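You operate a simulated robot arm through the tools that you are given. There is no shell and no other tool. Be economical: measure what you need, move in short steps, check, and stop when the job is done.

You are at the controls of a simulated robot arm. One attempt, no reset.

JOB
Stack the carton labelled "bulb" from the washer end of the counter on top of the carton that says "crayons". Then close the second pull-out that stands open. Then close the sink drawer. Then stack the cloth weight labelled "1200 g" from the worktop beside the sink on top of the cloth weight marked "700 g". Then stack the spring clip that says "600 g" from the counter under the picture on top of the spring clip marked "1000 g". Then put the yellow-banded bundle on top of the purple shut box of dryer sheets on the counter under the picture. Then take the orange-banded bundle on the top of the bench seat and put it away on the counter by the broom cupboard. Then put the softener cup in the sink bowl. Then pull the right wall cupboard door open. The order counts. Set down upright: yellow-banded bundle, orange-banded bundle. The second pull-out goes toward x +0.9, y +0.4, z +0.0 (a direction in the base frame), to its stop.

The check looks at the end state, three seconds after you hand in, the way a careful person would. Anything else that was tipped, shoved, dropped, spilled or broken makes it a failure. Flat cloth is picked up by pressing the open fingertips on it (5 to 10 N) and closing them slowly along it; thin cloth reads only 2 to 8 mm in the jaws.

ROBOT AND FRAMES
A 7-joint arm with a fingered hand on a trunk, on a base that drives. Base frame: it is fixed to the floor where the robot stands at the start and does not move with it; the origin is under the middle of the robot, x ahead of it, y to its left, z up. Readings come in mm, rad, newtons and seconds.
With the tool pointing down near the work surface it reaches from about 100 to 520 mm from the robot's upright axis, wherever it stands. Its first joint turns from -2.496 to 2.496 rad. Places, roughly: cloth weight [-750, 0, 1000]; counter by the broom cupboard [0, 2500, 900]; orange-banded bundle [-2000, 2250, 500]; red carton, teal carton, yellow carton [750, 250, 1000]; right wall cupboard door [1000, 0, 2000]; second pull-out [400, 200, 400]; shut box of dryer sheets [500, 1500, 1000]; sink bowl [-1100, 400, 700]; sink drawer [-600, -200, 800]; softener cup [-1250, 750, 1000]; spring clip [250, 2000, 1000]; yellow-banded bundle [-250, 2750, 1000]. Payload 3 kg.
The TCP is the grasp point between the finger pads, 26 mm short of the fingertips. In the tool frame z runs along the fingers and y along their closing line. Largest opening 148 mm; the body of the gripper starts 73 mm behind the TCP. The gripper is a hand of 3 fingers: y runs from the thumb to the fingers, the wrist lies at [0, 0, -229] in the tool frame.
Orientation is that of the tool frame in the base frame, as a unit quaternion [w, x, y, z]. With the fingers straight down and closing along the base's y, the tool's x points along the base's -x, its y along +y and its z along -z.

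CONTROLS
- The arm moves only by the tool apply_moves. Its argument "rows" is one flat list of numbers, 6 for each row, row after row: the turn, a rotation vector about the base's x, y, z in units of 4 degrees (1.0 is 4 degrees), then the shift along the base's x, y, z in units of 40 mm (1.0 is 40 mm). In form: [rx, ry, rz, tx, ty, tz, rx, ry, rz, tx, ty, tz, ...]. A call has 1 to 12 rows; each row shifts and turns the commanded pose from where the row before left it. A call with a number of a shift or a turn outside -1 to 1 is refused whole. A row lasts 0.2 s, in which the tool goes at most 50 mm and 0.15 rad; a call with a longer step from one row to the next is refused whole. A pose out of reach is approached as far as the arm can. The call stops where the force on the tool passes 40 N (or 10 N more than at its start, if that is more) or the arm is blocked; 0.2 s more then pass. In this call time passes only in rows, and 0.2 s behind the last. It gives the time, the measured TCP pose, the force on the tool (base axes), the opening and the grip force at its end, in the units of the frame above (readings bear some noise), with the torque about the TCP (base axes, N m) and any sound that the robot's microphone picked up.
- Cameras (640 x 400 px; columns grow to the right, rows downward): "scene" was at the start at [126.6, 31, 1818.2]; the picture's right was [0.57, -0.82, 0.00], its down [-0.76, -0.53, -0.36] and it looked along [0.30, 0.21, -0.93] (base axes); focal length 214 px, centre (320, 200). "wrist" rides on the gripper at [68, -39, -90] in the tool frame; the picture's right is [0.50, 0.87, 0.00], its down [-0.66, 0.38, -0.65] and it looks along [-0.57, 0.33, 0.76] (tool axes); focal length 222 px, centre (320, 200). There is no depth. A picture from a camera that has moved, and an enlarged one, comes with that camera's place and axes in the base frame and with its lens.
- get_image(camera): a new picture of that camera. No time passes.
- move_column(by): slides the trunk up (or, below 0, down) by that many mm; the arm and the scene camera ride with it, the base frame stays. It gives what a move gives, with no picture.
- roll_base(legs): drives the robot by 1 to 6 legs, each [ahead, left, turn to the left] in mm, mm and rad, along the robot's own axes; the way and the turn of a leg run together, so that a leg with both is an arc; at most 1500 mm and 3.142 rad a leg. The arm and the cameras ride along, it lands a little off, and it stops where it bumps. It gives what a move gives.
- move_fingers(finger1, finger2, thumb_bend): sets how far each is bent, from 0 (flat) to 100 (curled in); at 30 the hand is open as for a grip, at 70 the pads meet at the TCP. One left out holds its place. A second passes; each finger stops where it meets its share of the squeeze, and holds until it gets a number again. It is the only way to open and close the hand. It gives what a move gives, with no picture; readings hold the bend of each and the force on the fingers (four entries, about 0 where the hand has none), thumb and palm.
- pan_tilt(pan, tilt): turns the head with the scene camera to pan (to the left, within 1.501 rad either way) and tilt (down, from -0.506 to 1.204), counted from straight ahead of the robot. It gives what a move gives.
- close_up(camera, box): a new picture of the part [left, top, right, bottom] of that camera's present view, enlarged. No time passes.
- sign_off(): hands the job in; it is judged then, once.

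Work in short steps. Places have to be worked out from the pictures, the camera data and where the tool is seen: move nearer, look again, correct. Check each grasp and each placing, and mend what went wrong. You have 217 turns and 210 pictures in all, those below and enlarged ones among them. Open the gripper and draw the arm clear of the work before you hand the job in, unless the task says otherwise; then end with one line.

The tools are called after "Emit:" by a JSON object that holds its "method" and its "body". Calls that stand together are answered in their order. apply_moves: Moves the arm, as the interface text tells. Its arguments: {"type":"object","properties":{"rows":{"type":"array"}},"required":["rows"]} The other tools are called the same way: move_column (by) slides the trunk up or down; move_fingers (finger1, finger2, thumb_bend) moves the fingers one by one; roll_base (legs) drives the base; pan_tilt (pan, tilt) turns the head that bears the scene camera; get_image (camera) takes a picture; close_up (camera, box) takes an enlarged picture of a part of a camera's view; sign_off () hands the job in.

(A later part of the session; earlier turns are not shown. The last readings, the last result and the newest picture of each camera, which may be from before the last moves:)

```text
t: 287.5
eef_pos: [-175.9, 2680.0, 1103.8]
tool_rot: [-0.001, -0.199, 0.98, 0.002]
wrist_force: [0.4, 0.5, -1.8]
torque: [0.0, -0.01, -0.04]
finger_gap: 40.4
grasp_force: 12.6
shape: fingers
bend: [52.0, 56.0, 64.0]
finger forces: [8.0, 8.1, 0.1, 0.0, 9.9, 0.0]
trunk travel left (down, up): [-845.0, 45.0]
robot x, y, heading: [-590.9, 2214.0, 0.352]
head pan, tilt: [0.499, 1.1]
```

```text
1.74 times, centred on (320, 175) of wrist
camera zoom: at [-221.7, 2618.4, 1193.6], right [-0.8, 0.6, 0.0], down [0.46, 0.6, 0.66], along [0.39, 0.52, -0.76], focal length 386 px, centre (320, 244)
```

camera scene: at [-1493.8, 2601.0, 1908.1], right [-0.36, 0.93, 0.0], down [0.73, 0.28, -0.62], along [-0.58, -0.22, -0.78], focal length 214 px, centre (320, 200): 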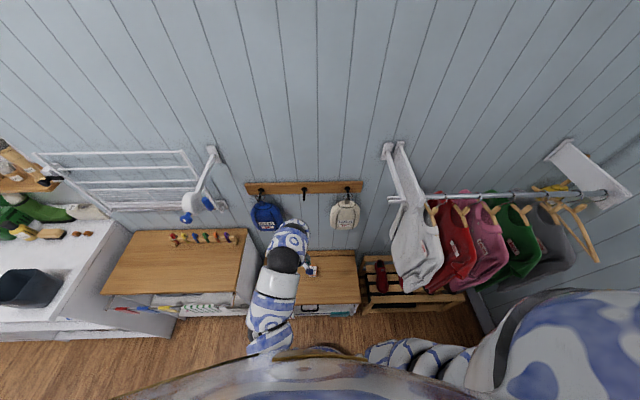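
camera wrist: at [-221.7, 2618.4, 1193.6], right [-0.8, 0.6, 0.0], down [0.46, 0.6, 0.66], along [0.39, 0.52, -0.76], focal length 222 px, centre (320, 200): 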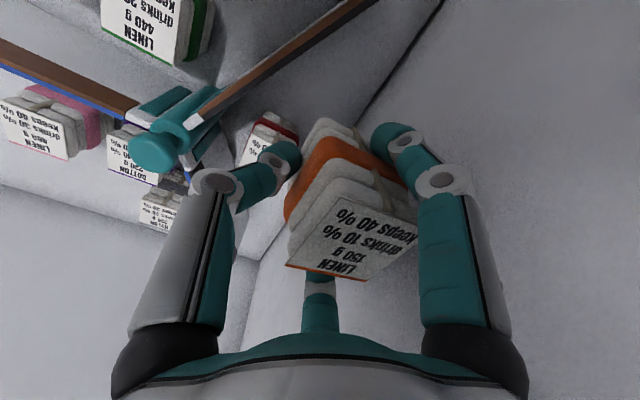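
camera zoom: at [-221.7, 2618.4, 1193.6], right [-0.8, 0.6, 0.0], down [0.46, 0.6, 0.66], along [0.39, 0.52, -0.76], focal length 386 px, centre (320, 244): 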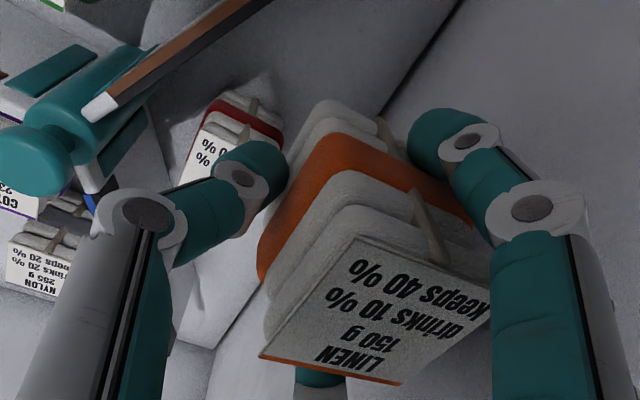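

Position good (bundle centre n≈905, t≈2544). Descend to just above the counter.

Emit:
{"method": "apply_moves", "body": {"rows": [0, 0, 0, 0, 0, -0.9, 0, 0, 0, 0, 0, -0.9, 0, 0, 0, 0, 0, -0.9, 0, 0, 0, 0, 0, -0.5]}}

Emit:
{"method": "get_image", "body": {"camera": "wrist"}}

```text
t: 288.5
eef_pos: [-174.9, 2678.4, 975.4]
tool_rot: [0.0, -0.198, 0.98, 0.002]
wrist_force: [0.1, -0.7, -2.1]
torque: [-0.05, 0.03, -0.01]
finger_gap: 39.7
grasp_force: 12.6
shape: fingers
bend: [52.0, 56.0, 64.0]
finger forces: [8.0, 7.8, 0.1, 0.0, 9.3, 0.1]
trunk travel left (down, up): [-845.0, 45.0]
robot x, y, heading: [-594.1, 2213.2, 0.354]
head pan, tilt: [0.499, 1.1]
```

```text
61 pictures are left
camera wrist: at [-222.4, 2617.4, 1066.5], right [-0.8, 0.6, 0.0], down [0.46, 0.6, 0.66], along [0.39, 0.52, -0.76], focal length 222 px, centre (320, 200)
```

wrist: 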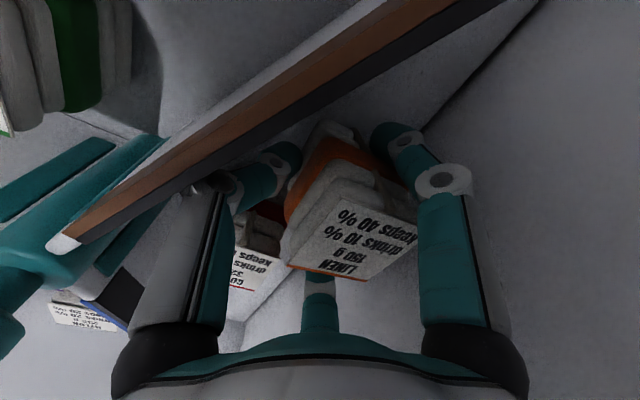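

Continue lowering in small steps.

Emit:
{"method": "apply_moves", "body": {"rows": [0, 0, 0, 0, 0, -0.25, 0, 0, 0, 0, 0, -0.12, 0, 0, 0, 0, 0, -0.06]}}

```text
t: 289.3
eef_pos: [-174.2, 2679.0, 959.3]
tool_rot: [0.0, -0.197, 0.98, 0.004]
wrist_force: [-0.2, -0.5, -0.7]
torque: [-0.03, 0.01, 0.02]
finger_gap: 39.7
grasp_force: 12.7
shape: fingers
bend: [52.0, 56.0, 64.0]
finger forces: [7.9, 8.0, 0.1, 0.1, 9.4, 0.0]
trunk travel left (down, up): [-845.0, 45.0]
robot x, y, heading: [-593.3, 2213.4, 0.355]
head pan, tilt: [0.499, 1.1]
```

Not yet supported; lower 2 mm at a time.

Emit:
{"method": "apply_moves", "body": {"rows": [0, 0, 0, 0, 0, -0.06, 0, 0, 0, 0, 0, -0.05]}}

```text
t: 289.9
eef_pos: [-173.7, 2679.2, 955.2]
tool_rot: [0.0, -0.197, 0.98, 0.002]
wrist_force: [2.0, -2.4, 7.4]
torque: [0.09, 0.08, 0.06]
finger_gap: 39.1
grasp_force: 15.2
shape: fingers
bend: [52.0, 57.0, 64.0]
finger forces: [9.1, 9.2, 0.1, 0.0, 11.5, 0.0]
trunk travel left (down, up): [-845.0, 45.0]
robot x, y, heading: [-589.7, 2214.4, 0.348]
head pan, tilt: [0.499, 1.1]
```

Contact. Release with a limited opening.

Emit:
{"method": "move_fingers", "body": {"finger1": 47, "finger2": 50, "thumb_bend": 57}}

Emit:
{"method": "move_fingers", "body": {"finger1": 44, "finger2": 44, "thumb_bend": 48}}

Emit:
{"method": "get_image", "body": {"camera": "wrist"}}

```text
t: 290.9
eef_pos: [-175.6, 2680.3, 955.1]
tool_rot: [0.0, -0.197, 0.98, 0.002]
wrist_force: [-1.0, -0.5, 0.2]
torque: [-0.01, -0.03, 0.01]
finger_gap: 57.1
grasp_force: 0.0
shape: fingers
bend: [47.0, 50.0, 56.0]
finger forces: [0.0, 0.0, 0.0, 0.1, 0.0, 0.0]
trunk travel left (down, up): [-845.0, 45.0]
robot x, y, heading: [-589.6, 2212.2, 0.351]
head pan, tilt: [0.499, 1.1]
```

```text
t: 291.9
eef_pos: [-174.9, 2679.6, 955.7]
tool_rot: [0.001, -0.198, 0.98, 0.003]
wrist_force: [0.1, 0.2, -0.5]
torque: [-0.02, 0.0, -0.02]
finger_gap: 74.9
grasp_force: 0.1
shape: fingers
bend: [44.0, 44.0, 48.0]
finger forces: [0.0, 0.0, 0.0, 0.1, 0.0, 0.0]
trunk travel left (down, up): [-845.0, 45.0]
robot x, y, heading: [-588.1, 2210.8, 0.352]
head pan, tilt: [0.499, 1.1]
```

```text
60 pictures are left
camera wrist: at [-222.0, 2617.6, 1044.6], right [-0.8, 0.6, 0.0], down [0.46, 0.6, 0.66], along [0.39, 0.52, -0.75], focal length 222 px, centre (320, 200)
```

wrist: 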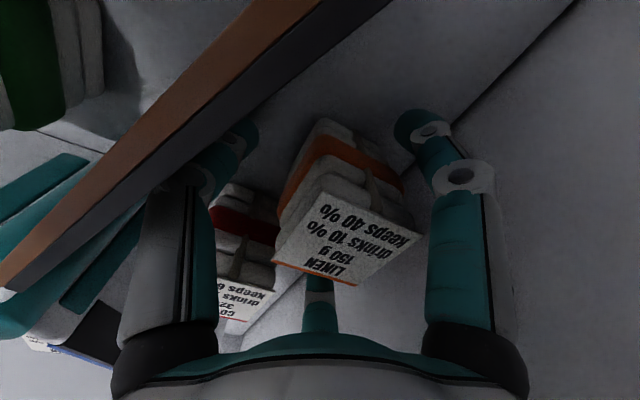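

Bundle stands free. Lift straight up slowly, then check.

Emit:
{"method": "apply_moves", "body": {"rows": [0, 0, 0, 0, 0, 0.4, 0, 0, 0, 0, 0, 0.6, 0, 0, 0, 0, 0, 0.9, 0, 0, 0, 0, 0, 0.9, 0, 0, 0, 0, 0, 0.9]}}

Emit:
{"method": "get_image", "body": {"camera": "wrist"}}

```text
t: 293.1
eef_pos: [-176.0, 2679.7, 1103.8]
tool_rot: [0.0, -0.198, 0.98, 0.002]
wrist_force: [-0.1, -0.6, -0.1]
torque: [-0.05, 0.0, 0.01]
finger_gap: 74.7
grasp_force: 0.0
shape: fingers
bend: [44.0, 44.0, 48.0]
finger forces: [0.1, 0.1, 0.0, 0.0, 0.0, 0.1]
trunk travel left (down, up): [-845.0, 45.0]
robot x, y, heading: [-593.8, 2213.5, 0.35]
head pan, tilt: [0.499, 1.1]
```

```text
59 pictures are left
camera wrist: at [-222.8, 2617.9, 1192.8], right [-0.8, 0.6, 0.0], down [0.46, 0.6, 0.66], along [0.39, 0.52, -0.76], focal length 222 px, centre (320, 200)
```

wrist: 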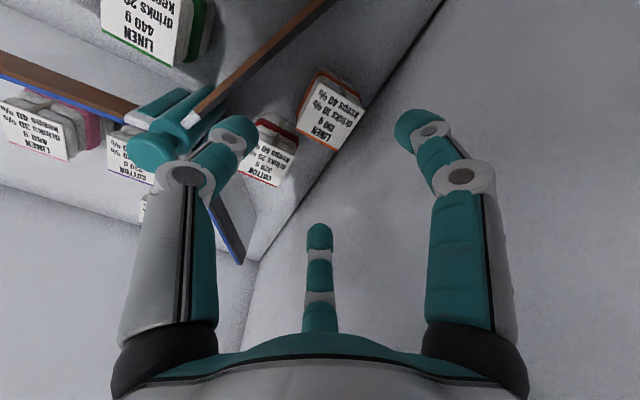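

Orange bundle is set upright. Retract, drive back along the aisle and turn to face the sink for the softener cup.

Emit:
{"method": "apply_moves", "body": {"rows": [0, 0, 0, -0.462, -0.859, 0, 0, 0, 0, -0.462, -0.859, 0, 0, 0, 0, -0.462, -0.859, 0, 0, 0, 0, -0.462, -0.859, 0, 0, 0, 0, -0.462, -0.859, 0, 0, 0, 0, -0.462, -0.859, 0]}}

Emit:
{"method": "close_up", "body": {"camera": "scene", "box": [270, 130, 430, 250]}}

Emit:
{"method": "roll_base", "body": {"legs": [[-230, 0, 0], [0, -1080, 0], [0, 0, 3.14]]}}

Emit:
{"method": "pan_tilt", "body": {"pan": 0.0, "tilt": 0.9}}

Emit:
{"method": "get_image", "body": {"camera": "scene"}}

```text
t: 294.5
eef_pos: [-286.3, 2471.9, 1103.6]
tool_rot: [0.001, -0.197, 0.98, 0.003]
wrist_force: [0.3, -0.2, -0.9]
torque: [-0.01, 0.01, 0.0]
finger_gap: 74.5
grasp_force: 0.1
shape: fingers
bend: [44.0, 44.0, 48.0]
finger forces: [0.0, 0.1, 0.0, 0.0, 0.0, 0.0]
trunk travel left (down, up): [-845.0, 45.0]
robot x, y, heading: [-590.5, 2208.3, 0.349]
head pan, tilt: [0.499, 1.1]
```

```text
3.33 times, centred on (350, 190) of scene
camera zoom: at [-474.3, 2284.7, 1894.4], right [0.75, -0.66, 0.0], down [-0.59, -0.67, -0.45], along [0.3, 0.34, -0.89], focal length 715 px, centre (220, 233)
```

zoom: 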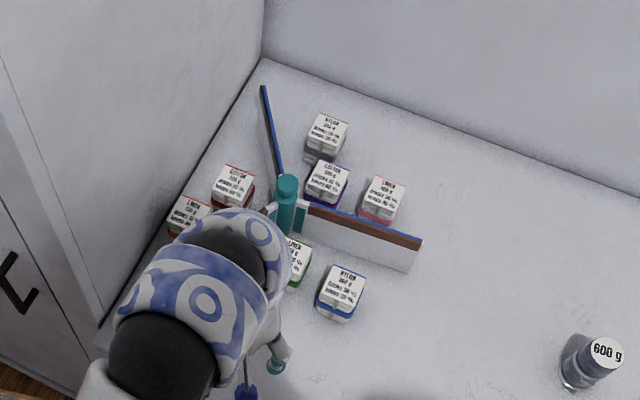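

```text
t: 308.7
eef_pos: [-732.6, 864.4, 1102.3]
tool_rot: [0.002, 0.98, 0.201, 0.0]
wrist_force: [-0.2, 1.0, -0.6]
torque: [0.05, -0.02, -0.02]
finger_gap: 75.0
grasp_force: 0.2
shape: fingers
bend: [44.0, 44.0, 48.0]
finger forces: [0.1, 0.0, 0.0, 0.0, 0.0, 0.0]
trunk travel left (down, up): [-845.0, 45.0]
robot x, y, heading: [-429.5, 1125.0, -2.78]
head pan, tilt: [0.499, 1.1]
```

```text
t: 309.6
eef_pos: [-732.9, 863.0, 1103.3]
tool_rot: [0.003, 0.98, 0.201, 0.0]
wrist_force: [0.8, 0.5, 0.2]
torque: [0.02, 0.03, -0.03]
finger_gap: 74.9
grasp_force: 0.1
shape: fingers
bend: [44.0, 44.0, 48.0]
finger forces: [0.1, 0.1, 0.0, 0.0, 0.0, 0.0]
trunk travel left (down, up): [-845.0, 45.0]
robot x, y, heading: [-427.7, 1123.8, -2.779]
head pan, tilt: [0.0, 0.901]
```

```text
57 pictures are left
camera scene: at [-574.1, 1070.8, 1908.1], right [-0.35, 0.94, 0.0], down [0.73, 0.27, -0.62], along [-0.58, -0.22, -0.78], focal length 214 px, centre (320, 200)
```

scene: 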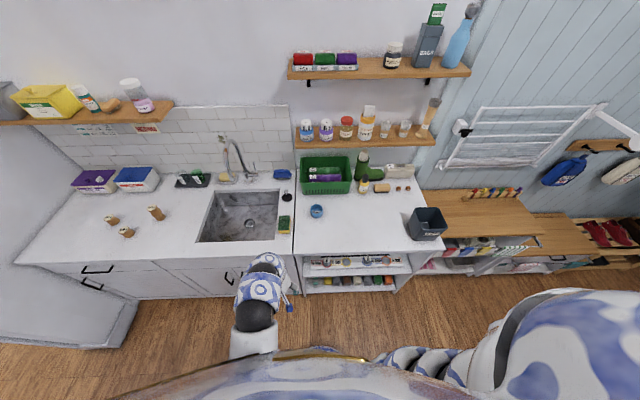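

Blue softener cup at ≈(-1220,807). Move closer to the counter and zoom in.

Emit:
{"method": "roll_base", "body": {"legs": [[0, 150, 0], [300, 0, 0]]}}

Emit:
{"method": "pan_tilt", "body": {"pan": 0.0, "tilt": 0.9}}

Emit:
{"method": "get_image", "body": {"camera": "scene"}}

Emit:
{"method": "get_image", "body": {"camera": "wrist"}}

```text
t: 312.7
eef_pos: [-965.1, 616.9, 1101.6]
tool_rot: [0.003, 0.98, 0.201, 0.001]
wrist_force: [-0.7, 0.6, -0.2]
torque: [-0.02, 0.01, 0.0]
finger_gap: 74.8
grasp_force: 0.1
shape: fingers
bend: [44.0, 44.0, 48.0]
finger forces: [0.0, 0.0, 0.1, 0.0, 0.0, 0.1]
trunk travel left (down, up): [-845.0, 45.0]
robot x, y, heading: [-661.7, 881.0, -2.784]
head pan, tilt: [0.0, 0.901]
```

```text
t: 313.3
eef_pos: [-964.1, 616.2, 1102.2]
tool_rot: [0.003, 0.98, 0.201, -0.001]
wrist_force: [-0.8, 0.7, -0.9]
torque: [0.03, 0.0, 0.0]
finger_gap: 75.0
grasp_force: 0.3
shape: fingers
bend: [44.0, 44.0, 48.0]
finger forces: [0.0, 0.0, 0.1, 0.0, 0.0, 0.1]
trunk travel left (down, up): [-845.0, 45.0]
robot x, y, heading: [-660.3, 877.4, -2.787]
head pan, tilt: [0.0, 0.901]
```

```text
56 pictures are left
camera scene: at [-805.7, 823.7, 1908.2], right [-0.35, 0.94, 0.0], down [0.73, 0.27, -0.62], along [-0.58, -0.22, -0.78], focal length 214 px, centre (320, 200)
```

scene: 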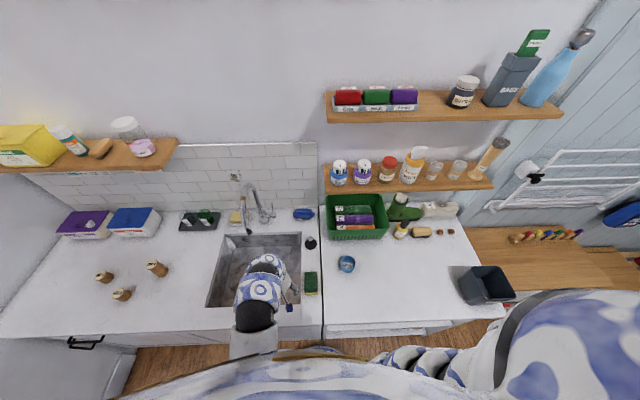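

```text
55 pictures are left
camera wrist: at [-917.2, 680.1, 1192.4], right [0.8, -0.6, 0.0], down [-0.45, -0.6, 0.66], along [-0.39, -0.53, -0.75], focal length 222 px, centre (320, 200)
```

wrist: 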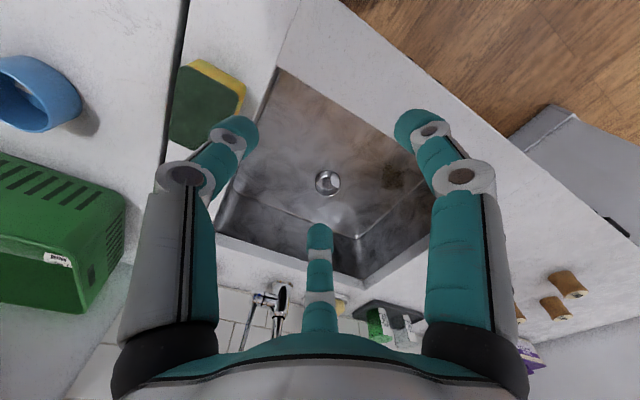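

Zoom in on the cup and the sink.

Emit:
{"method": "close_up", "body": {"camera": "scene", "box": [300, 230, 396, 290]}}

Emit:
{"method": "close_up", "body": {"camera": "scene", "box": [190, 170, 330, 320]}}

```text
6.67 times, centred on (348, 260) of scene
camera zoom: at [-805.7, 823.7, 1908.2], right [-0.35, 0.94, 0.0], down [0.73, 0.27, -0.62], along [-0.58, -0.22, -0.78], focal length 1430 px, centre (133, -200)
```

zoom: 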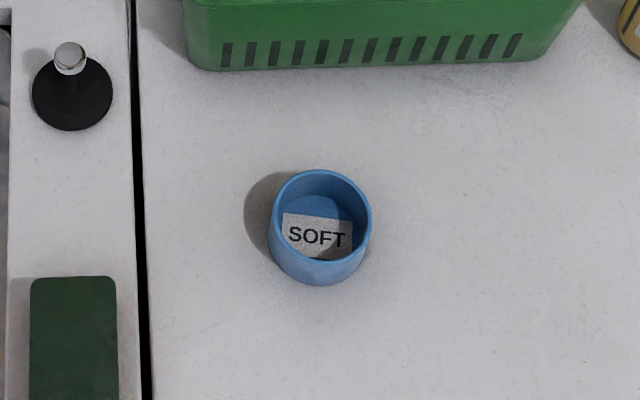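

```text
2.67 times, centred on (260, 245) of scene
camera zoom: at [-805.7, 823.7, 1908.2], right [-0.35, 0.94, 0.0], down [0.73, 0.27, -0.62], along [-0.58, -0.22, -0.78], focal length 572 px, centre (480, 80)
```

zoom: 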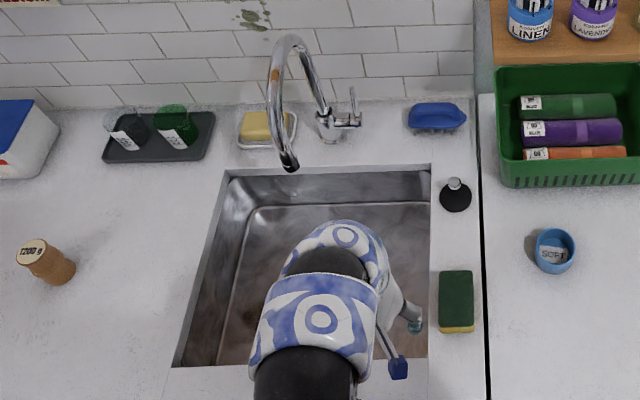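

"SOFT" cup: centre ≈(-1216,810), Ø≈71, rim z≈954. Open and move above it.

Emit:
{"method": "move_fingers", "body": {"finger1": 30, "finger2": 30, "thumb_bend": 30}}

Emit:
{"method": "apply_moves", "body": {"rows": [0, 0, -0.9, -0.7, 0.539, 0, 0, 0, -0.9, -0.7, 0.539, 0, 0, 0, -0.9, -0.7, 0.539, 0, 0, 0, -0.9, -0.7, 0.539, 0, 0, 0, -0.9, -0.7, 0.539, 0, 0, 0, -0.9, -0.7, 0.539, 0, 0, 0, -0.9, -0.7, 0.539, 0, 0, 0, -0.9, -0.7, 0.539, 0, 0, 0, -0.9, -0.7, 0.539, 0, 0, 0, 0, 0, 0, -0.9]}}

Emit:
{"method": "get_image", "body": {"camera": "wrist"}}

```text
t: 314.3
eef_pos: [-964.0, 616.7, 1102.4]
tool_rot: [0.004, 0.98, 0.201, 0.0]
wrist_force: [0.3, 0.2, -0.4]
torque: [0.0, 0.03, -0.04]
finger_gap: 126.5
grasp_force: 0.0
shape: fingers
bend: [30.0, 30.0, 30.0]
finger forces: [0.0, 0.1, 0.0, 0.0, 0.0, 0.0]
trunk travel left (down, up): [-845.0, 45.0]
robot x, y, heading: [-658.9, 878.0, -2.784]
head pan, tilt: [0.0, 0.901]
```

```text
t: 316.5
eef_pos: [-1216.0, 812.2, 1065.9]
tool_rot: [0.003, 0.997, -0.081, -0.001]
wrist_force: [-0.5, 0.7, 0.3]
torque: [-0.01, 0.04, -0.01]
finger_gap: 126.6
grasp_force: 0.1
shape: fingers
bend: [30.0, 30.0, 30.0]
finger forces: [0.0, 0.0, 0.0, 0.0, 0.0, 0.0]
trunk travel left (down, up): [-845.0, 45.0]
robot x, y, heading: [-660.8, 878.2, -2.783]
head pan, tilt: [0.0, 0.901]
```

```text
52 pictures are left
camera wrist: at [-1142.8, 840.5, 1155.9], right [0.35, -0.94, 0.0], down [-0.71, -0.26, 0.66], along [-0.61, -0.23, -0.75], focal length 222 px, centre (320, 200)
```

wrist: 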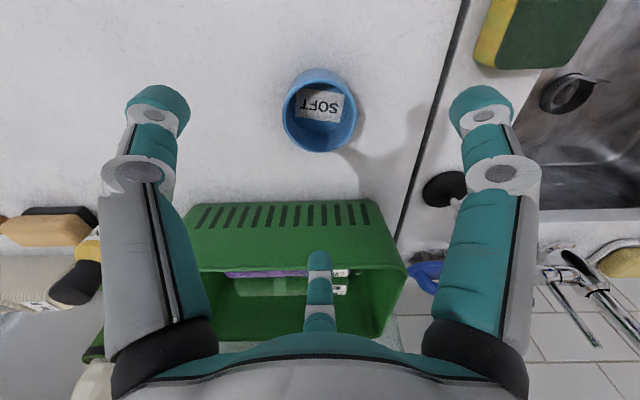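

Centred over the cup. Descend and grip.

Emit:
{"method": "apply_moves", "body": {"rows": [0, 0, 0, 0.03, 0, -0.95, 0, 0, 0, 0, 0, -0.95, 0, 0, 0, 0, 0, -0.95, 0, 0, 0, 0, 0, -0.2]}}

Emit:
{"method": "get_image", "body": {"camera": "wrist"}}

Emit:
{"method": "move_fingers", "body": {"finger1": 65, "finger2": 65, "thumb_bend": 65}}

Emit:
{"method": "get_image", "body": {"camera": "wrist"}}

```text
t: 317.5
eef_pos: [-1214.2, 811.3, 943.6]
tool_rot: [0.003, 0.997, -0.08, -0.001]
wrist_force: [-0.2, 0.6, 1.7]
torque: [0.03, 0.0, 0.01]
finger_gap: 126.8
grasp_force: 0.1
shape: fingers
bend: [30.0, 30.0, 30.0]
finger forces: [0.0, 0.1, 0.0, 0.1, 0.1, 0.0]
trunk travel left (down, up): [-845.0, 45.0]
robot x, y, heading: [-659.6, 882.8, -2.785]
head pan, tilt: [0.0, 0.901]
```

```text
51 pictures are left
camera wrist: at [-1141.6, 839.8, 1033.3], right [0.35, -0.93, 0.0], down [-0.71, -0.27, 0.66], along [-0.61, -0.24, -0.75], focal length 222 px, centre (320, 200)
```

wrist: 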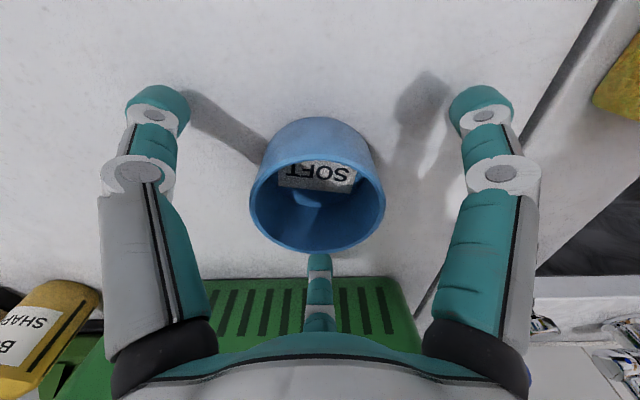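

```text
t: 318.5
eef_pos: [-1214.1, 810.7, 943.9]
tool_rot: [0.003, 0.997, -0.08, -0.001]
wrist_force: [-0.1, 0.0, 1.1]
torque: [0.0, 0.0, 0.04]
finger_gap: 50.9
grasp_force: 16.8
shape: fingers
bend: [53.0, 52.0, 57.0]
finger forces: [10.0, 10.8, 0.1, 0.1, 12.7, 0.1]
trunk travel left (down, up): [-845.0, 45.0]
robot x, y, heading: [-662.7, 876.5, -2.788]
head pan, tilt: [0.0, 0.901]
```

```text
50 pictures are left
camera wrist: at [-1141.5, 839.9, 1033.6], right [0.35, -0.93, 0.0], down [-0.71, -0.27, 0.66], along [-0.61, -0.24, -0.75], focal length 222 px, centre (320, 200)
```

wrist: 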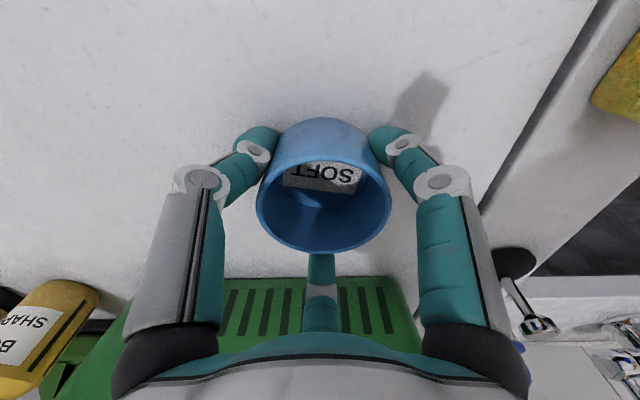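

Gripped. Lift and carry over the front-right part of the sink bowl, clear of the faucet.

Emit:
{"method": "apply_moves", "body": {"rows": [0, 0, 0, 0, 0, 0.9, 0, 0, 0, 0, 0, 0.95, 0, 0, 0, 0, 0, 0.9, 0, 0, 0, 0.453, -0.82, 0, 0, 0, 0, 0.453, -0.82, 0, 0, 0, 0, 0.453, -0.82, 0, 0, 0, 0, 0.453, -0.82, 0, 0, 0, 0, 0.453, -0.82, 0, 0, 0, 0, 0.453, -0.82, 0, 0, 0, 0, 0.453, -0.82, 0, 0, 0, 0, 0.453, -0.82, 0, 0, 0, 0, 0.453, -0.82, 0]}}

Emit:
{"method": "get_image", "body": {"camera": "wrist"}}

Emit:
{"method": "get_image", "body": {"camera": "scene"}}

```text
t: 321.1
eef_pos: [-1051.7, 515.6, 1054.4]
tool_rot: [0.002, 0.997, -0.08, -0.001]
wrist_force: [-0.1, 0.6, -0.3]
torque: [-0.02, 0.01, 0.04]
finger_gap: 50.7
grasp_force: 16.2
shape: fingers
bend: [53.0, 52.0, 57.0]
finger forces: [9.8, 10.8, 0.0, 0.0, 12.3, 0.0]
trunk travel left (down, up): [-845.0, 45.0]
robot x, y, heading: [-661.0, 877.3, -2.787]
head pan, tilt: [0.0, 0.901]
```

```text
49 pictures are left
camera wrist: at [-978.4, 543.9, 1143.5], right [0.35, -0.94, 0.0], down [-0.71, -0.27, 0.66], along [-0.61, -0.23, -0.75], focal length 222 px, centre (320, 200)
```

wrist: 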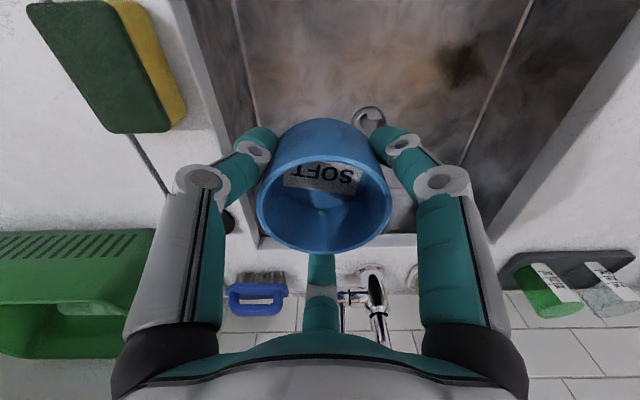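

```text
48 pictures are left
camera scene: at [-806.0, 822.9, 1908.1], right [-0.35, 0.94, 0.0], down [0.73, 0.27, -0.62], along [-0.58, -0.22, -0.78], focal length 214 px, centre (320, 200)
```

scene: 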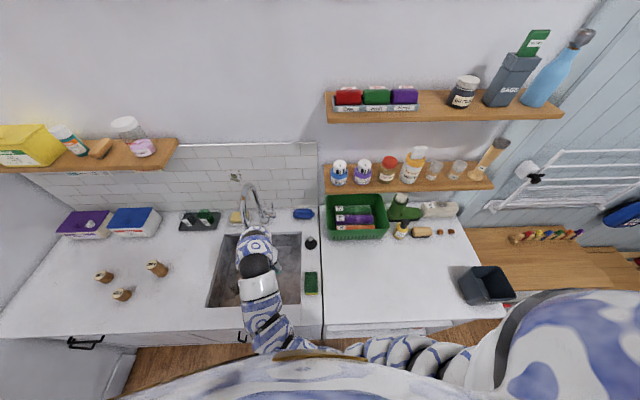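

Shift 20 mm to the sink's middle and lower into the bowl.

Emit:
{"method": "apply_moves", "body": {"rows": [0, 0, 0, 0.2, -0.45, -0.3, 0, 0, 0, 0, 0, -0.95, 0, 0, 0, 0, 0, -0.95, 0, 0, 0, 0, 0, -0.95, 0, 0, 0, 0, 0, -0.9, 0, 0, 0, 0, 0, -0.6]}}

Emit:
{"method": "get_image", "body": {"camera": "wrist"}}

```text
t: 322.5
eef_pos: [-1042.6, 499.1, 868.6]
tool_rot: [0.002, 0.997, -0.08, 0.0]
wrist_force: [0.9, 0.1, -0.4]
torque: [0.02, -0.04, -0.03]
finger_gap: 50.5
grasp_force: 16.2
shape: fingers
bend: [53.0, 52.0, 57.0]
finger forces: [9.9, 10.6, 0.0, 0.1, 12.2, 0.1]
trunk travel left (down, up): [-845.0, 45.0]
robot x, y, heading: [-663.0, 878.2, -2.787]
head pan, tilt: [0.0, 0.901]
```

```text
47 pictures are left
camera wrist: at [-969.6, 527.2, 958.4], right [0.36, -0.93, 0.0], down [-0.71, -0.27, 0.65], along [-0.61, -0.24, -0.76], focal length 222 px, centre (320, 200)
```

wrist: 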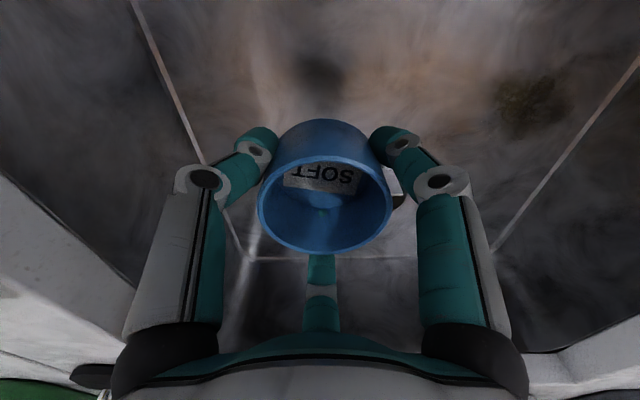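

Floor is ~65 mm lower. Continue lowering gently to contact.

Emit:
{"method": "apply_moves", "body": {"rows": [0, 0, 0, 0, 0, -0.7, 0, 0, 0, 0, 0, -0.45, 0, 0, 0, 0, 0, -0.15, 0, 0, 0, 0, 0, -0.1, 0, 0, 0, 0, 0, -0.08]}}

```text
t: 323.7
eef_pos: [-1043.8, 497.5, 809.7]
tool_rot: [0.002, 0.997, -0.08, -0.001]
wrist_force: [-0.9, 1.8, 0.1]
torque: [0.03, -0.01, 0.0]
finger_gap: 50.7
grasp_force: 16.2
shape: fingers
bend: [53.0, 52.0, 57.0]
finger forces: [9.9, 10.5, 0.1, 0.0, 12.1, 0.0]
trunk travel left (down, up): [-845.0, 45.0]
robot x, y, heading: [-658.9, 876.8, -2.784]
head pan, tilt: [0.0, 0.901]
```

Still free; keep going in small steps.

Emit:
{"method": "apply_moves", "body": {"rows": [0, 0, 0, 0, 0, -0.1, 0, 0, 0, 0, 0, -0.1, 0, 0, 0, 0, 0, -0.1, 0, 0, 0, 0, 0, -0.1]}}

Emit:
{"method": "get_image", "body": {"camera": "wrist"}}

```text
t: 324.7
eef_pos: [-1043.6, 497.1, 792.8]
tool_rot: [0.003, 0.997, -0.08, -0.002]
wrist_force: [-0.2, 0.0, 0.4]
torque: [0.02, -0.02, 0.03]
finger_gap: 50.8
grasp_force: 16.5
shape: fingers
bend: [53.0, 52.0, 57.0]
finger forces: [10.0, 10.4, 0.0, 0.1, 12.4, 0.0]
trunk travel left (down, up): [-845.0, 45.0]
robot x, y, heading: [-662.4, 879.7, -2.783]
head pan, tilt: [0.0, 0.901]
```

```text
46 pictures are left
camera wrist: at [-971.2, 525.9, 883.0], right [0.35, -0.94, 0.0], down [-0.71, -0.26, 0.66], along [-0.61, -0.24, -0.75], focal length 222 px, centre (320, 200)
```

wrist: 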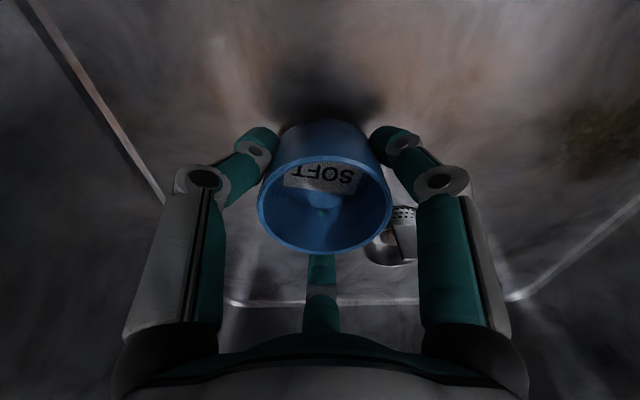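

Close to the floor; continue.

Emit:
{"method": "apply_moves", "body": {"rows": [0, 0, 0, 0, 0, -0.1, 0, 0, 0, 0, 0, -0.1, 0, 0, 0, 0, 0, -0.1]}}

```text
t: 325.5
eef_pos: [-1044.4, 498.3, 781.8]
tool_rot: [0.001, 0.997, -0.081, 0.0]
wrist_force: [-0.6, 0.0, -0.2]
torque: [0.0, -0.02, 0.0]
finger_gap: 50.5
grasp_force: 16.0
shape: fingers
bend: [53.0, 52.0, 57.0]
finger forces: [10.1, 10.5, 0.0, 0.0, 12.2, 0.1]
trunk travel left (down, up): [-845.0, 45.0]
robot x, y, heading: [-663.2, 879.6, -2.785]
head pan, tilt: [0.0, 0.901]
```

Emit:
{"method": "apply_moves", "body": {"rows": [0, 0, 0, 0, 0, -0.1, 0, 0, 0, 0, 0, -0.1, 0, 0, 0, 0, 0, -0.1, 0, 0, 0, 0, 0, -0.1]}}

Emit:
{"method": "get_image", "body": {"camera": "wrist"}}

```text
t: 326.4
eef_pos: [-1045.8, 494.1, 772.7]
tool_rot: [0.008, 0.997, -0.081, -0.002]
wrist_force: [4.3, 5.8, 31.3]
torque: [0.94, -0.54, -0.09]
finger_gap: 50.3
grasp_force: 30.0
shape: fingers
bend: [53.0, 52.0, 58.0]
finger forces: [16.6, 9.5, 0.0, 0.1, 32.8, 0.0]
trunk travel left (down, up): [-845.0, 45.0]
robot x, y, heading: [-661.6, 879.3, -2.783]
head pan, tilt: [0.0, 0.901]
stopped in row 4: the force on the tool passed its limit (the readings are from after the stop); the commanded pose is now the measured one
```

```text
45 pictures are left
camera wrist: at [-972.6, 522.9, 862.6], right [0.35, -0.94, 0.01], down [-0.7, -0.26, 0.66], along [-0.62, -0.24, -0.75], focal length 222 px, centre (320, 200)
```

wrist: 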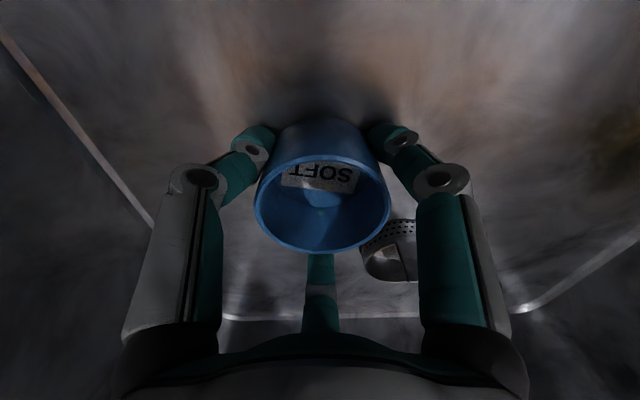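

Contact with the floor. Ease up 2 mm and release.

Emit:
{"method": "apply_moves", "body": {"rows": [0, 0, 0, 0, 0, 0.05]}}

Emit:
{"method": "move_fingers", "body": {"finger1": 46, "finger2": 46, "thumb_bend": 50}}

Emit:
{"method": "move_fingers", "body": {"finger1": 38, "finger2": 38, "thumb_bend": 38}}

Emit:
{"method": "get_image", "body": {"camera": "wrist"}}

```text
t: 326.8
eef_pos: [-1045.2, 494.2, 774.3]
tool_rot: [0.006, 0.997, -0.081, -0.003]
wrist_force: [-0.4, 0.1, 14.7]
torque: [-0.03, -0.27, 0.04]
finger_gap: 50.6
grasp_force: 23.4
shape: fingers
bend: [53.0, 52.0, 58.0]
finger forces: [18.8, 11.5, 0.0, 0.0, 16.1, 0.0]
trunk travel left (down, up): [-845.0, 45.0]
robot x, y, heading: [-661.8, 879.6, -2.783]
head pan, tilt: [0.0, 0.901]
```

```text
t: 327.8
eef_pos: [-1046.1, 493.4, 773.5]
tool_rot: [0.006, 0.997, -0.081, -0.003]
wrist_force: [-2.1, -3.3, 14.8]
torque: [0.51, -0.02, 0.12]
finger_gap: 62.7
grasp_force: 7.7
shape: fingers
bend: [46.0, 46.0, 52.0]
finger forces: [0.0, 0.0, 0.0, 0.0, 15.2, 0.1]
trunk travel left (down, up): [-845.0, 45.0]
robot x, y, heading: [-664.4, 879.7, -2.791]
head pan, tilt: [0.0, 0.901]
```

```text
t: 328.8
eef_pos: [-1045.8, 494.0, 774.4]
tool_rot: [0.005, 0.997, -0.082, -0.002]
wrist_force: [-0.4, -0.4, 0.4]
torque: [0.01, 0.03, 0.01]
finger_gap: 100.9
grasp_force: 0.1
shape: fingers
bend: [38.0, 38.0, 38.0]
finger forces: [0.0, 0.0, 0.0, 0.1, 0.0, 0.0]
trunk travel left (down, up): [-845.0, 45.0]
robot x, y, heading: [-661.7, 878.1, -2.787]
head pan, tilt: [0.0, 0.901]
```

```text
44 pictures are left
camera wrist: at [-972.4, 523.8, 862.3], right [0.35, -0.94, 0.01], down [-0.7, -0.26, 0.66], along [-0.62, -0.24, -0.75], focal length 222 px, centre (320, 200)
```

wrist: 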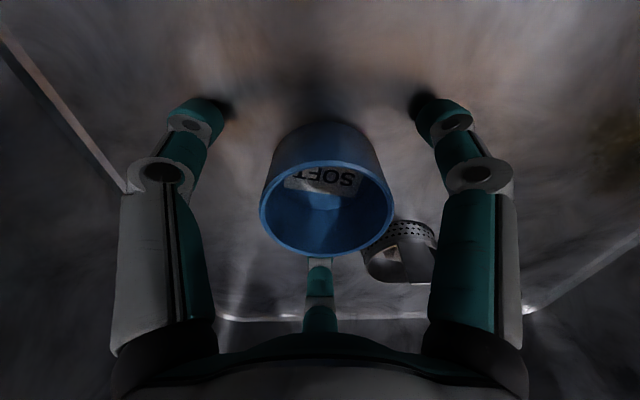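

Cup stands in the bowl. Lift straight out and check.

Emit:
{"method": "apply_moves", "body": {"rows": [0, 0, 0, 0, 0, 0.6, 0, 0, 0, 0, 0, 0.9, 0, 0, 0, 0, 0, 0.95, 0, 0, 0, 0, 0, 0.95, 0, 0, 0, 0, 0, 0.95, 0, 0, 0, 0, 0, 0.95, 0, 0, 0, 0, 0, 0.95, 0, 0, 0, 0, 0, 0.95, 0, 0, 0, 0, 0, 0.9]}}

Emit:
{"method": "get_image", "body": {"camera": "wrist"}}

Emit:
{"method": "roll_base", "body": {"legs": [[-350, 0, 0], [0, 900, 0], [0, 0, -3.14]]}}

Emit:
{"method": "pan_tilt", "body": {"pan": -0.3, "tilt": 0.2}}

Emit:
{"method": "get_image", "body": {"camera": "scene"}}

```text
t: 330.8
eef_pos: [-1045.2, 494.2, 1098.5]
tool_rot: [0.005, 0.997, -0.08, -0.002]
wrist_force: [0.1, 0.3, 0.4]
torque: [-0.03, -0.02, -0.01]
finger_gap: 101.2
grasp_force: 0.0
shape: fingers
bend: [38.0, 38.0, 38.0]
finger forces: [0.0, 0.0, 0.0, 0.0, 0.0, 0.0]
trunk travel left (down, up): [-845.0, 45.0]
robot x, y, heading: [-664.9, 878.5, -2.787]
head pan, tilt: [0.0, 0.901]
```

```text
43 pictures are left
camera wrist: at [-971.7, 523.6, 1186.5], right [0.35, -0.94, 0.01], down [-0.7, -0.26, 0.66], along [-0.61, -0.24, -0.75], focal length 222 px, centre (320, 200)
```

wrist: 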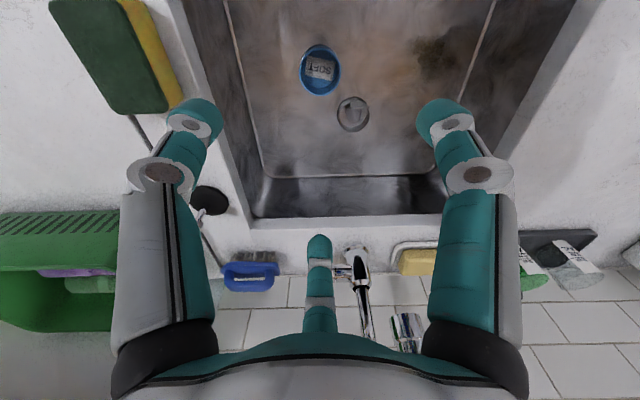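

```text
t: 344.7
eef_pos: [358.4, 549.8, 1096.5]
tool_rot: [0.002, 0.069, 0.998, 0.005]
wrist_force: [0.3, 0.3, -0.2]
torque: [-0.03, 0.01, -0.01]
finger_gap: 101.3
grasp_force: 0.2
shape: fingers
bend: [38.0, 38.0, 38.0]
finger forces: [0.0, 0.0, 0.1, 0.0, 0.0, 0.0]
trunk travel left (down, up): [-845.0, 45.0]
robot x, y, heading: [-18.8, 157.1, 0.381]
head pan, tilt: [0.0, 0.901]
```

```text
t: 345.8
eef_pos: [357.9, 549.4, 1097.4]
tool_rot: [0.002, 0.069, 0.998, 0.005]
wrist_force: [-1.2, 1.0, -0.2]
torque: [0.04, 0.03, 0.0]
finger_gap: 101.2
grasp_force: 0.0
shape: fingers
bend: [38.0, 38.0, 38.0]
finger forces: [0.0, 0.0, 0.0, 0.0, 0.0, 0.0]
trunk travel left (down, up): [-845.0, 45.0]
robot x, y, heading: [-16.0, 158.2, 0.384]
head pan, tilt: [-0.3, 0.201]
```

```text
42 pictures are left
camera scene: at [151.4, 191.7, 1969.6], right [0.08, -1.0, 0.0], down [-0.2, -0.02, -0.98], along [0.98, 0.08, -0.2], focal length 214 px, centre (320, 200)
```

scene: 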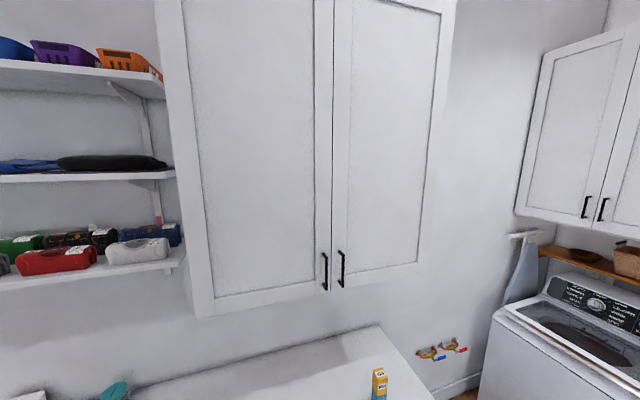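

Cup is standing in the bowl. Now the cupboard door: its handle is at ≈(870,171), z 1496–1639. I'll swing the arm to the right, turning the tool so the thumb/fingers will straddle the vertical bar, then raise the trunk.

Emit:
{"method": "apply_moves", "body": {"rows": [0, 0, -1, 0.662, -0.676, 0, 0, 0, -1, 0.613, -0.72, 0, 0, 0, -1, 0.561, -0.761, 0, 0, 0, -1, 0.507, -0.799, 0, 0, 0, -1, 0.45, -0.832, 0, 0, 0, -1, 0.391, -0.861, 0, 0, 0, -1, 0.33, -0.887, 0, 0, 0, -1, 0.267, -0.907, 0, 0, 0, -1, 0.203, -0.924, 0, 0, 0, -1, 0.138, -0.936, 0, 0, 0, -1, 0.073, -0.943, 0, 0, 0, -1, 0.007, -0.946, 0]}}

Emit:
{"method": "apply_moves", "body": {"rows": [0, 0, -1, 0, 0, 0, 0, 0, -1, 0, 0, 0, 0, 0, -1, 0, 0, 0, 0, 0, -1, 0, 0, 0, 0, 0, -1, 0, 0, 0, 0, 0, -1, 0, 0, 0, 0, 0, -1, 0, 0, 0, 0, 0, -1, 0, 0, 0, 0, 0, -1, 0, 0, 0, 0, 0, -1, 0, 0, 0, 0, 0, -1, 0, 0, 0, 0, 0, -1, 0, 0, 0]}}

Emit:
{"method": "apply_moves", "body": {"rows": [0, 0, -1, 0, 0, 0, 0, 0, -1, 0, 0, 0, 0, 0, -1, 0, 0, 0, 0, 0, -1, 0, 0, 0, 0, 0, -1, 0, 0, 0, 0, 0, -1, 0, 0, 0, 0, 0, -1, 0, 0, 0, 0, 0, -1, 0, 0, 0, 0, 0, -1, 0, 0, 0, 0, 0, -1, 0, 0, 0, 0, 0, -1, 0, 0, 0, 0, 0, -1, 0, 0, 0]}}

Emit:
{"method": "move_column", "body": {"by": 44}}

```text
t: 348.4
eef_pos: [532.4, 141.9, 1093.7]
tool_rot: [0.003, 0.47, 0.883, 0.003]
wrist_force: [0.5, 0.3, 0.3]
torque: [0.0, -0.01, 0.0]
finger_gap: 101.4
grasp_force: 0.0
shape: fingers
bend: [38.0, 38.0, 38.0]
finger forces: [0.0, 0.0, 0.0, 0.0, 0.0, 0.0]
out of reach, approached as far as the arm can: row 12
trunk travel left (down, up): [-845.0, 45.0]
robot x, y, heading: [-15.3, 152.9, 0.379]
head pan, tilt: [-0.3, 0.201]
```

```text
t: 351.0
eef_pos: [531.6, 144.5, 1095.3]
tool_rot: [0.006, 0.788, 0.615, 0.002]
wrist_force: [0.2, -0.3, 0.0]
torque: [0.03, -0.01, 0.0]
finger_gap: 101.3
grasp_force: 0.0
shape: fingers
bend: [38.0, 38.0, 38.0]
finger forces: [0.0, 0.0, 0.1, 0.0, 0.0, 0.1]
trunk travel left (down, up): [-845.0, 45.0]
robot x, y, heading: [-15.9, 156.7, 0.381]
head pan, tilt: [-0.3, 0.201]
```

```text
t: 353.6
eef_pos: [531.7, 142.5, 1094.8]
tool_rot: [0.006, 0.97, 0.242, 0.0]
wrist_force: [-0.4, -0.4, -1.7]
torque: [0.01, 0.01, -0.03]
finger_gap: 101.3
grasp_force: 0.0
shape: fingers
bend: [38.0, 38.0, 38.0]
finger forces: [0.0, 0.0, 0.0, 0.1, 0.1, 0.0]
trunk travel left (down, up): [-845.0, 45.0]
robot x, y, heading: [-16.4, 156.0, 0.382]
head pan, tilt: [-0.3, 0.201]
```

```text
t: 354.4
eef_pos: [531.9, 143.9, 1138.7]
tool_rot: [0.005, 0.97, 0.242, 0.0]
wrist_force: [-0.5, 0.3, -0.4]
torque: [-0.01, -0.02, 0.01]
finger_gap: 101.4
grasp_force: 0.0
shape: fingers
bend: [38.0, 38.0, 38.0]
finger forces: [0.0, 0.0, 0.0, 0.1, 0.0, 0.0]
trunk travel left (down, up): [-889.0, 1.0]
robot x, y, heading: [-15.8, 154.7, 0.382]
head pan, tilt: [-0.3, 0.201]
```

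Yaw is right. Now tilt the hand forward in the arm plane while keeping the wrist in place (first 48°).

Emit:
{"method": "apply_moves", "body": {"rows": [0.259, -0.966, 0, 0.386, 0.1035, 0.014, 0.259, -0.966, 0, 0.384, 0.103, 0.042, 0.259, -0.966, 0, 0.3805, 0.102, 0.0695, 0.259, -0.966, 0, 0.375, 0.1005, 0.097, 0.259, -0.966, 0, 0.3675, 0.0985, 0.1235, 0.259, -0.966, 0, 0.358, 0.096, 0.15, 0.259, -0.966, 0, 0.347, 0.093, 0.175, 0.259, -0.966, 0, 0.3345, 0.09, 0.2, 0.259, -0.966, 0, 0.32, 0.086, 0.2235, 0.259, -0.966, 0, 0.3045, 0.0815, 0.246, 0.259, -0.966, 0, 0.287, 0.077, 0.2675, 0.259, -0.966, 0, 0.268, 0.072, 0.2875]}}

```text
t: 357.0
eef_pos: [665.9, 182.1, 1167.3]
tool_rot: [0.004, 0.935, 0.232, 0.269]
wrist_force: [0.0, 0.5, -0.2]
torque: [-0.01, -0.01, 0.04]
finger_gap: 101.5
grasp_force: 0.0
shape: fingers
bend: [38.0, 38.0, 38.0]
finger forces: [0.0, 0.0, 0.0, 0.0, 0.1, 0.1]
out of reach, approached as far as the arm can: row 2, 3, 4, 6, 8, 9, 10, 11, 12
trunk travel left (down, up): [-889.0, 1.0]
robot x, y, heading: [-15.1, 155.1, 0.38]
head pan, tilt: [-0.3, 0.201]
```

Wrist height is limiting. Lower the wrist while tilting further toward horizontal.

Emit:
{"method": "apply_moves", "body": {"rows": [0, 0, 0, -0.2, 0, -0.9, 0, 0, 0, -0.2, 0, -0.9, 0.259, -0.966, 0, 0.15, 0.06, 0.2, 0.259, -0.966, 0, 0.15, 0.06, 0.2, 0.259, -0.966, 0, 0.15, 0.06, 0.2, 0.259, -0.966, 0, 0.15, 0.06, 0.2, 0.259, -0.966, 0, 0.15, 0.06, 0.2, 0.259, -0.966, 0, 0.15, 0.06, 0.2, 0.259, -0.966, 0, 0.15, 0.06, 0.2, 0.259, -0.966, 0, 0.15, 0.06, 0.2]}}

Emit:
{"method": "get_image", "body": {"camera": "scene"}}

```text
t: 359.2
eef_pos: [699.0, 201.4, 1161.1]
tool_rot: [-0.002, 0.827, 0.204, 0.524]
wrist_force: [0.3, -0.5, -0.2]
torque: [0.01, 0.04, -0.02]
finger_gap: 101.3
grasp_force: 0.1
shape: fingers
bend: [38.0, 38.0, 38.0]
finger forces: [0.0, 0.0, 0.1, 0.1, 0.0, 0.0]
trunk travel left (down, up): [-889.0, 1.0]
robot x, y, heading: [-17.1, 154.2, 0.378]
head pan, tilt: [-0.3, 0.201]
```

```text
41 pictures are left
camera scene: at [151.3, 191.4, 2013.7], right [0.08, -1.0, 0.0], down [-0.2, -0.02, -0.98], along [0.98, 0.08, -0.2], focal length 214 px, centre (320, 200)
```

scene: 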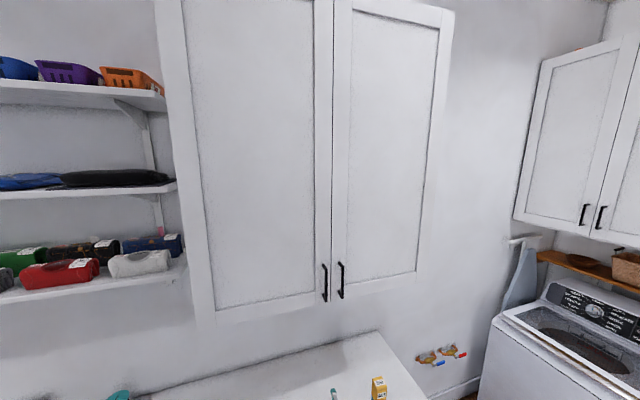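

That works. Continue tilting past horizontal with the wrist in place.

Emit:
{"method": "apply_moves", "body": {"rows": [0.259, -0.966, 0, 0.163, 0.044, 0.3625, 0.259, -0.966, 0, 0.1385, 0.037, 0.3735, 0.259, -0.966, 0, 0.113, 0.03, 0.3825, 0.259, -0.966, 0, 0.087, 0.023, 0.39, 0.259, -0.966, 0, 0.0605, 0.016, 0.395, 0.259, -0.966, 0, 0.0335, 0.009, 0.3985, 0.259, -0.966, 0, 0.007, 0.002, 0.4, 0.259, -0.966, 0, -0.02, -0.005, 0.3995, 0.259, -0.966, 0, -0.047, -0.0125, 0.397, 0.259, -0.966, 0, -0.074, -0.02, 0.3925, 0.259, -0.966, 0, -0.1, -0.027, 0.386, 0.259, -0.966, 0, -0.126, -0.034, 0.378]}}

Emit:
{"method": "get_image", "body": {"camera": "scene"}}

```text
t: 361.8
eef_pos: [708.4, 203.4, 1345.4]
tool_rot: [-0.009, 0.549, 0.131, 0.825]
wrist_force: [0.8, 0.1, 0.4]
torque: [0.01, -0.02, -0.02]
finger_gap: 101.1
grasp_force: 0.0
shape: fingers
bend: [38.0, 38.0, 38.0]
finger forces: [0.0, 0.1, 0.0, 0.1, 0.0, 0.1]
trunk travel left (down, up): [-889.0, 1.0]
robot x, y, heading: [-15.3, 157.5, 0.381]
head pan, tilt: [-0.3, 0.201]
```

```text
40 pictures are left
camera scene: at [151.5, 191.2, 2013.7], right [0.08, -1.0, 0.0], down [-0.2, -0.02, -0.98], along [0.98, 0.08, -0.2], focal length 214 px, centre (320, 200)
```

scene: 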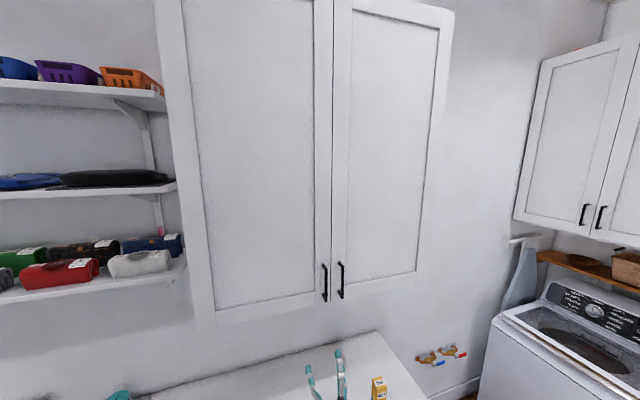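

Pointing 21° upward now. Continue to ~45° up and raise.

Emit:
{"method": "apply_moves", "body": {"rows": [0.259, -0.966, 0, -0.151, -0.04, 0.368, 0.259, -0.966, 0, -0.175, -0.047, 0.356, 0.259, -0.966, 0, -0.199, -0.053, 0.343, 0.259, -0.966, 0, -0.222, -0.06, 0.328, 0.259, -0.966, 0, -0.243, -0.065, 0.311, 0, 0, 0, 0, 0, 0.7, 0, 0, 0, 0, 0, 0.7, 0, 0, 0, 0, 0, 0.7]}}

Emit:
{"method": "pan_tilt", "body": {"pan": -0.3, "tilt": 0.45}}

Emit:
{"method": "get_image", "body": {"camera": "scene"}}

Emit:
{"method": "get_image", "body": {"camera": "wrist"}}

```text
t: 363.6
eef_pos: [668.4, 193.8, 1497.9]
tool_rot: [-0.012, 0.402, 0.094, 0.91]
wrist_force: [-0.3, 0.5, -0.1]
torque: [-0.01, -0.01, -0.01]
finger_gap: 101.5
grasp_force: 0.1
shape: fingers
bend: [38.0, 38.0, 38.0]
finger forces: [0.0, 0.0, 0.0, 0.0, 0.0, 0.0]
trunk travel left (down, up): [-889.0, 1.0]
robot x, y, heading: [-18.5, 153.6, 0.381]
head pan, tilt: [-0.3, 0.201]
```

```text
t: 364.4
eef_pos: [667.9, 193.4, 1496.6]
tool_rot: [-0.011, 0.403, 0.093, 0.91]
wrist_force: [-0.1, 0.9, -1.1]
torque: [0.01, 0.0, 0.0]
finger_gap: 101.5
grasp_force: 0.1
shape: fingers
bend: [38.0, 38.0, 38.0]
finger forces: [0.0, 0.0, 0.0, 0.0, 0.0, 0.1]
trunk travel left (down, up): [-889.0, 1.0]
robot x, y, heading: [-16.7, 155.0, 0.379]
head pan, tilt: [-0.3, 0.45]
```

```text
39 pictures are left
camera scene: at [150.1, 191.5, 1990.5], right [0.08, -1.0, 0.0], down [-0.43, -0.03, -0.9], along [0.9, 0.07, -0.43], focal length 214 px, centre (320, 200)
```

scene: 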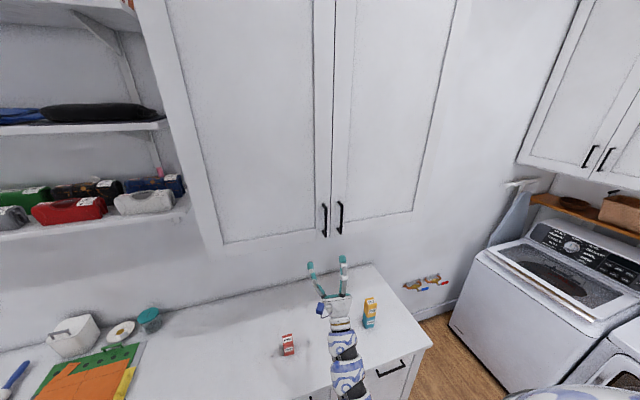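

```text
38 pictures are left
camera wrist: at [553.1, 220.6, 1481.2], right [-0.25, -0.82, 0.51], down [0.0, -0.52, -0.85], along [0.97, -0.22, 0.13], focal length 222 px, centre (320, 200)
```

wrist: 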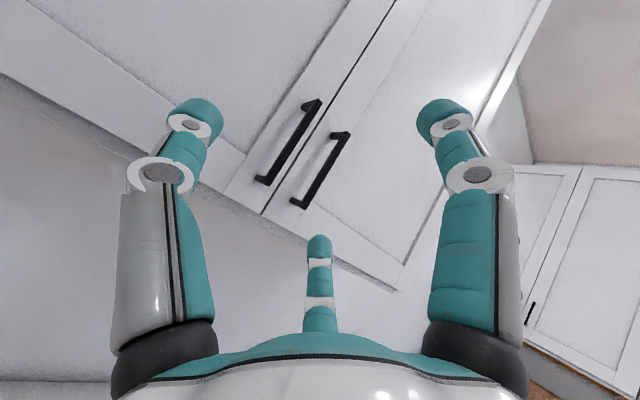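

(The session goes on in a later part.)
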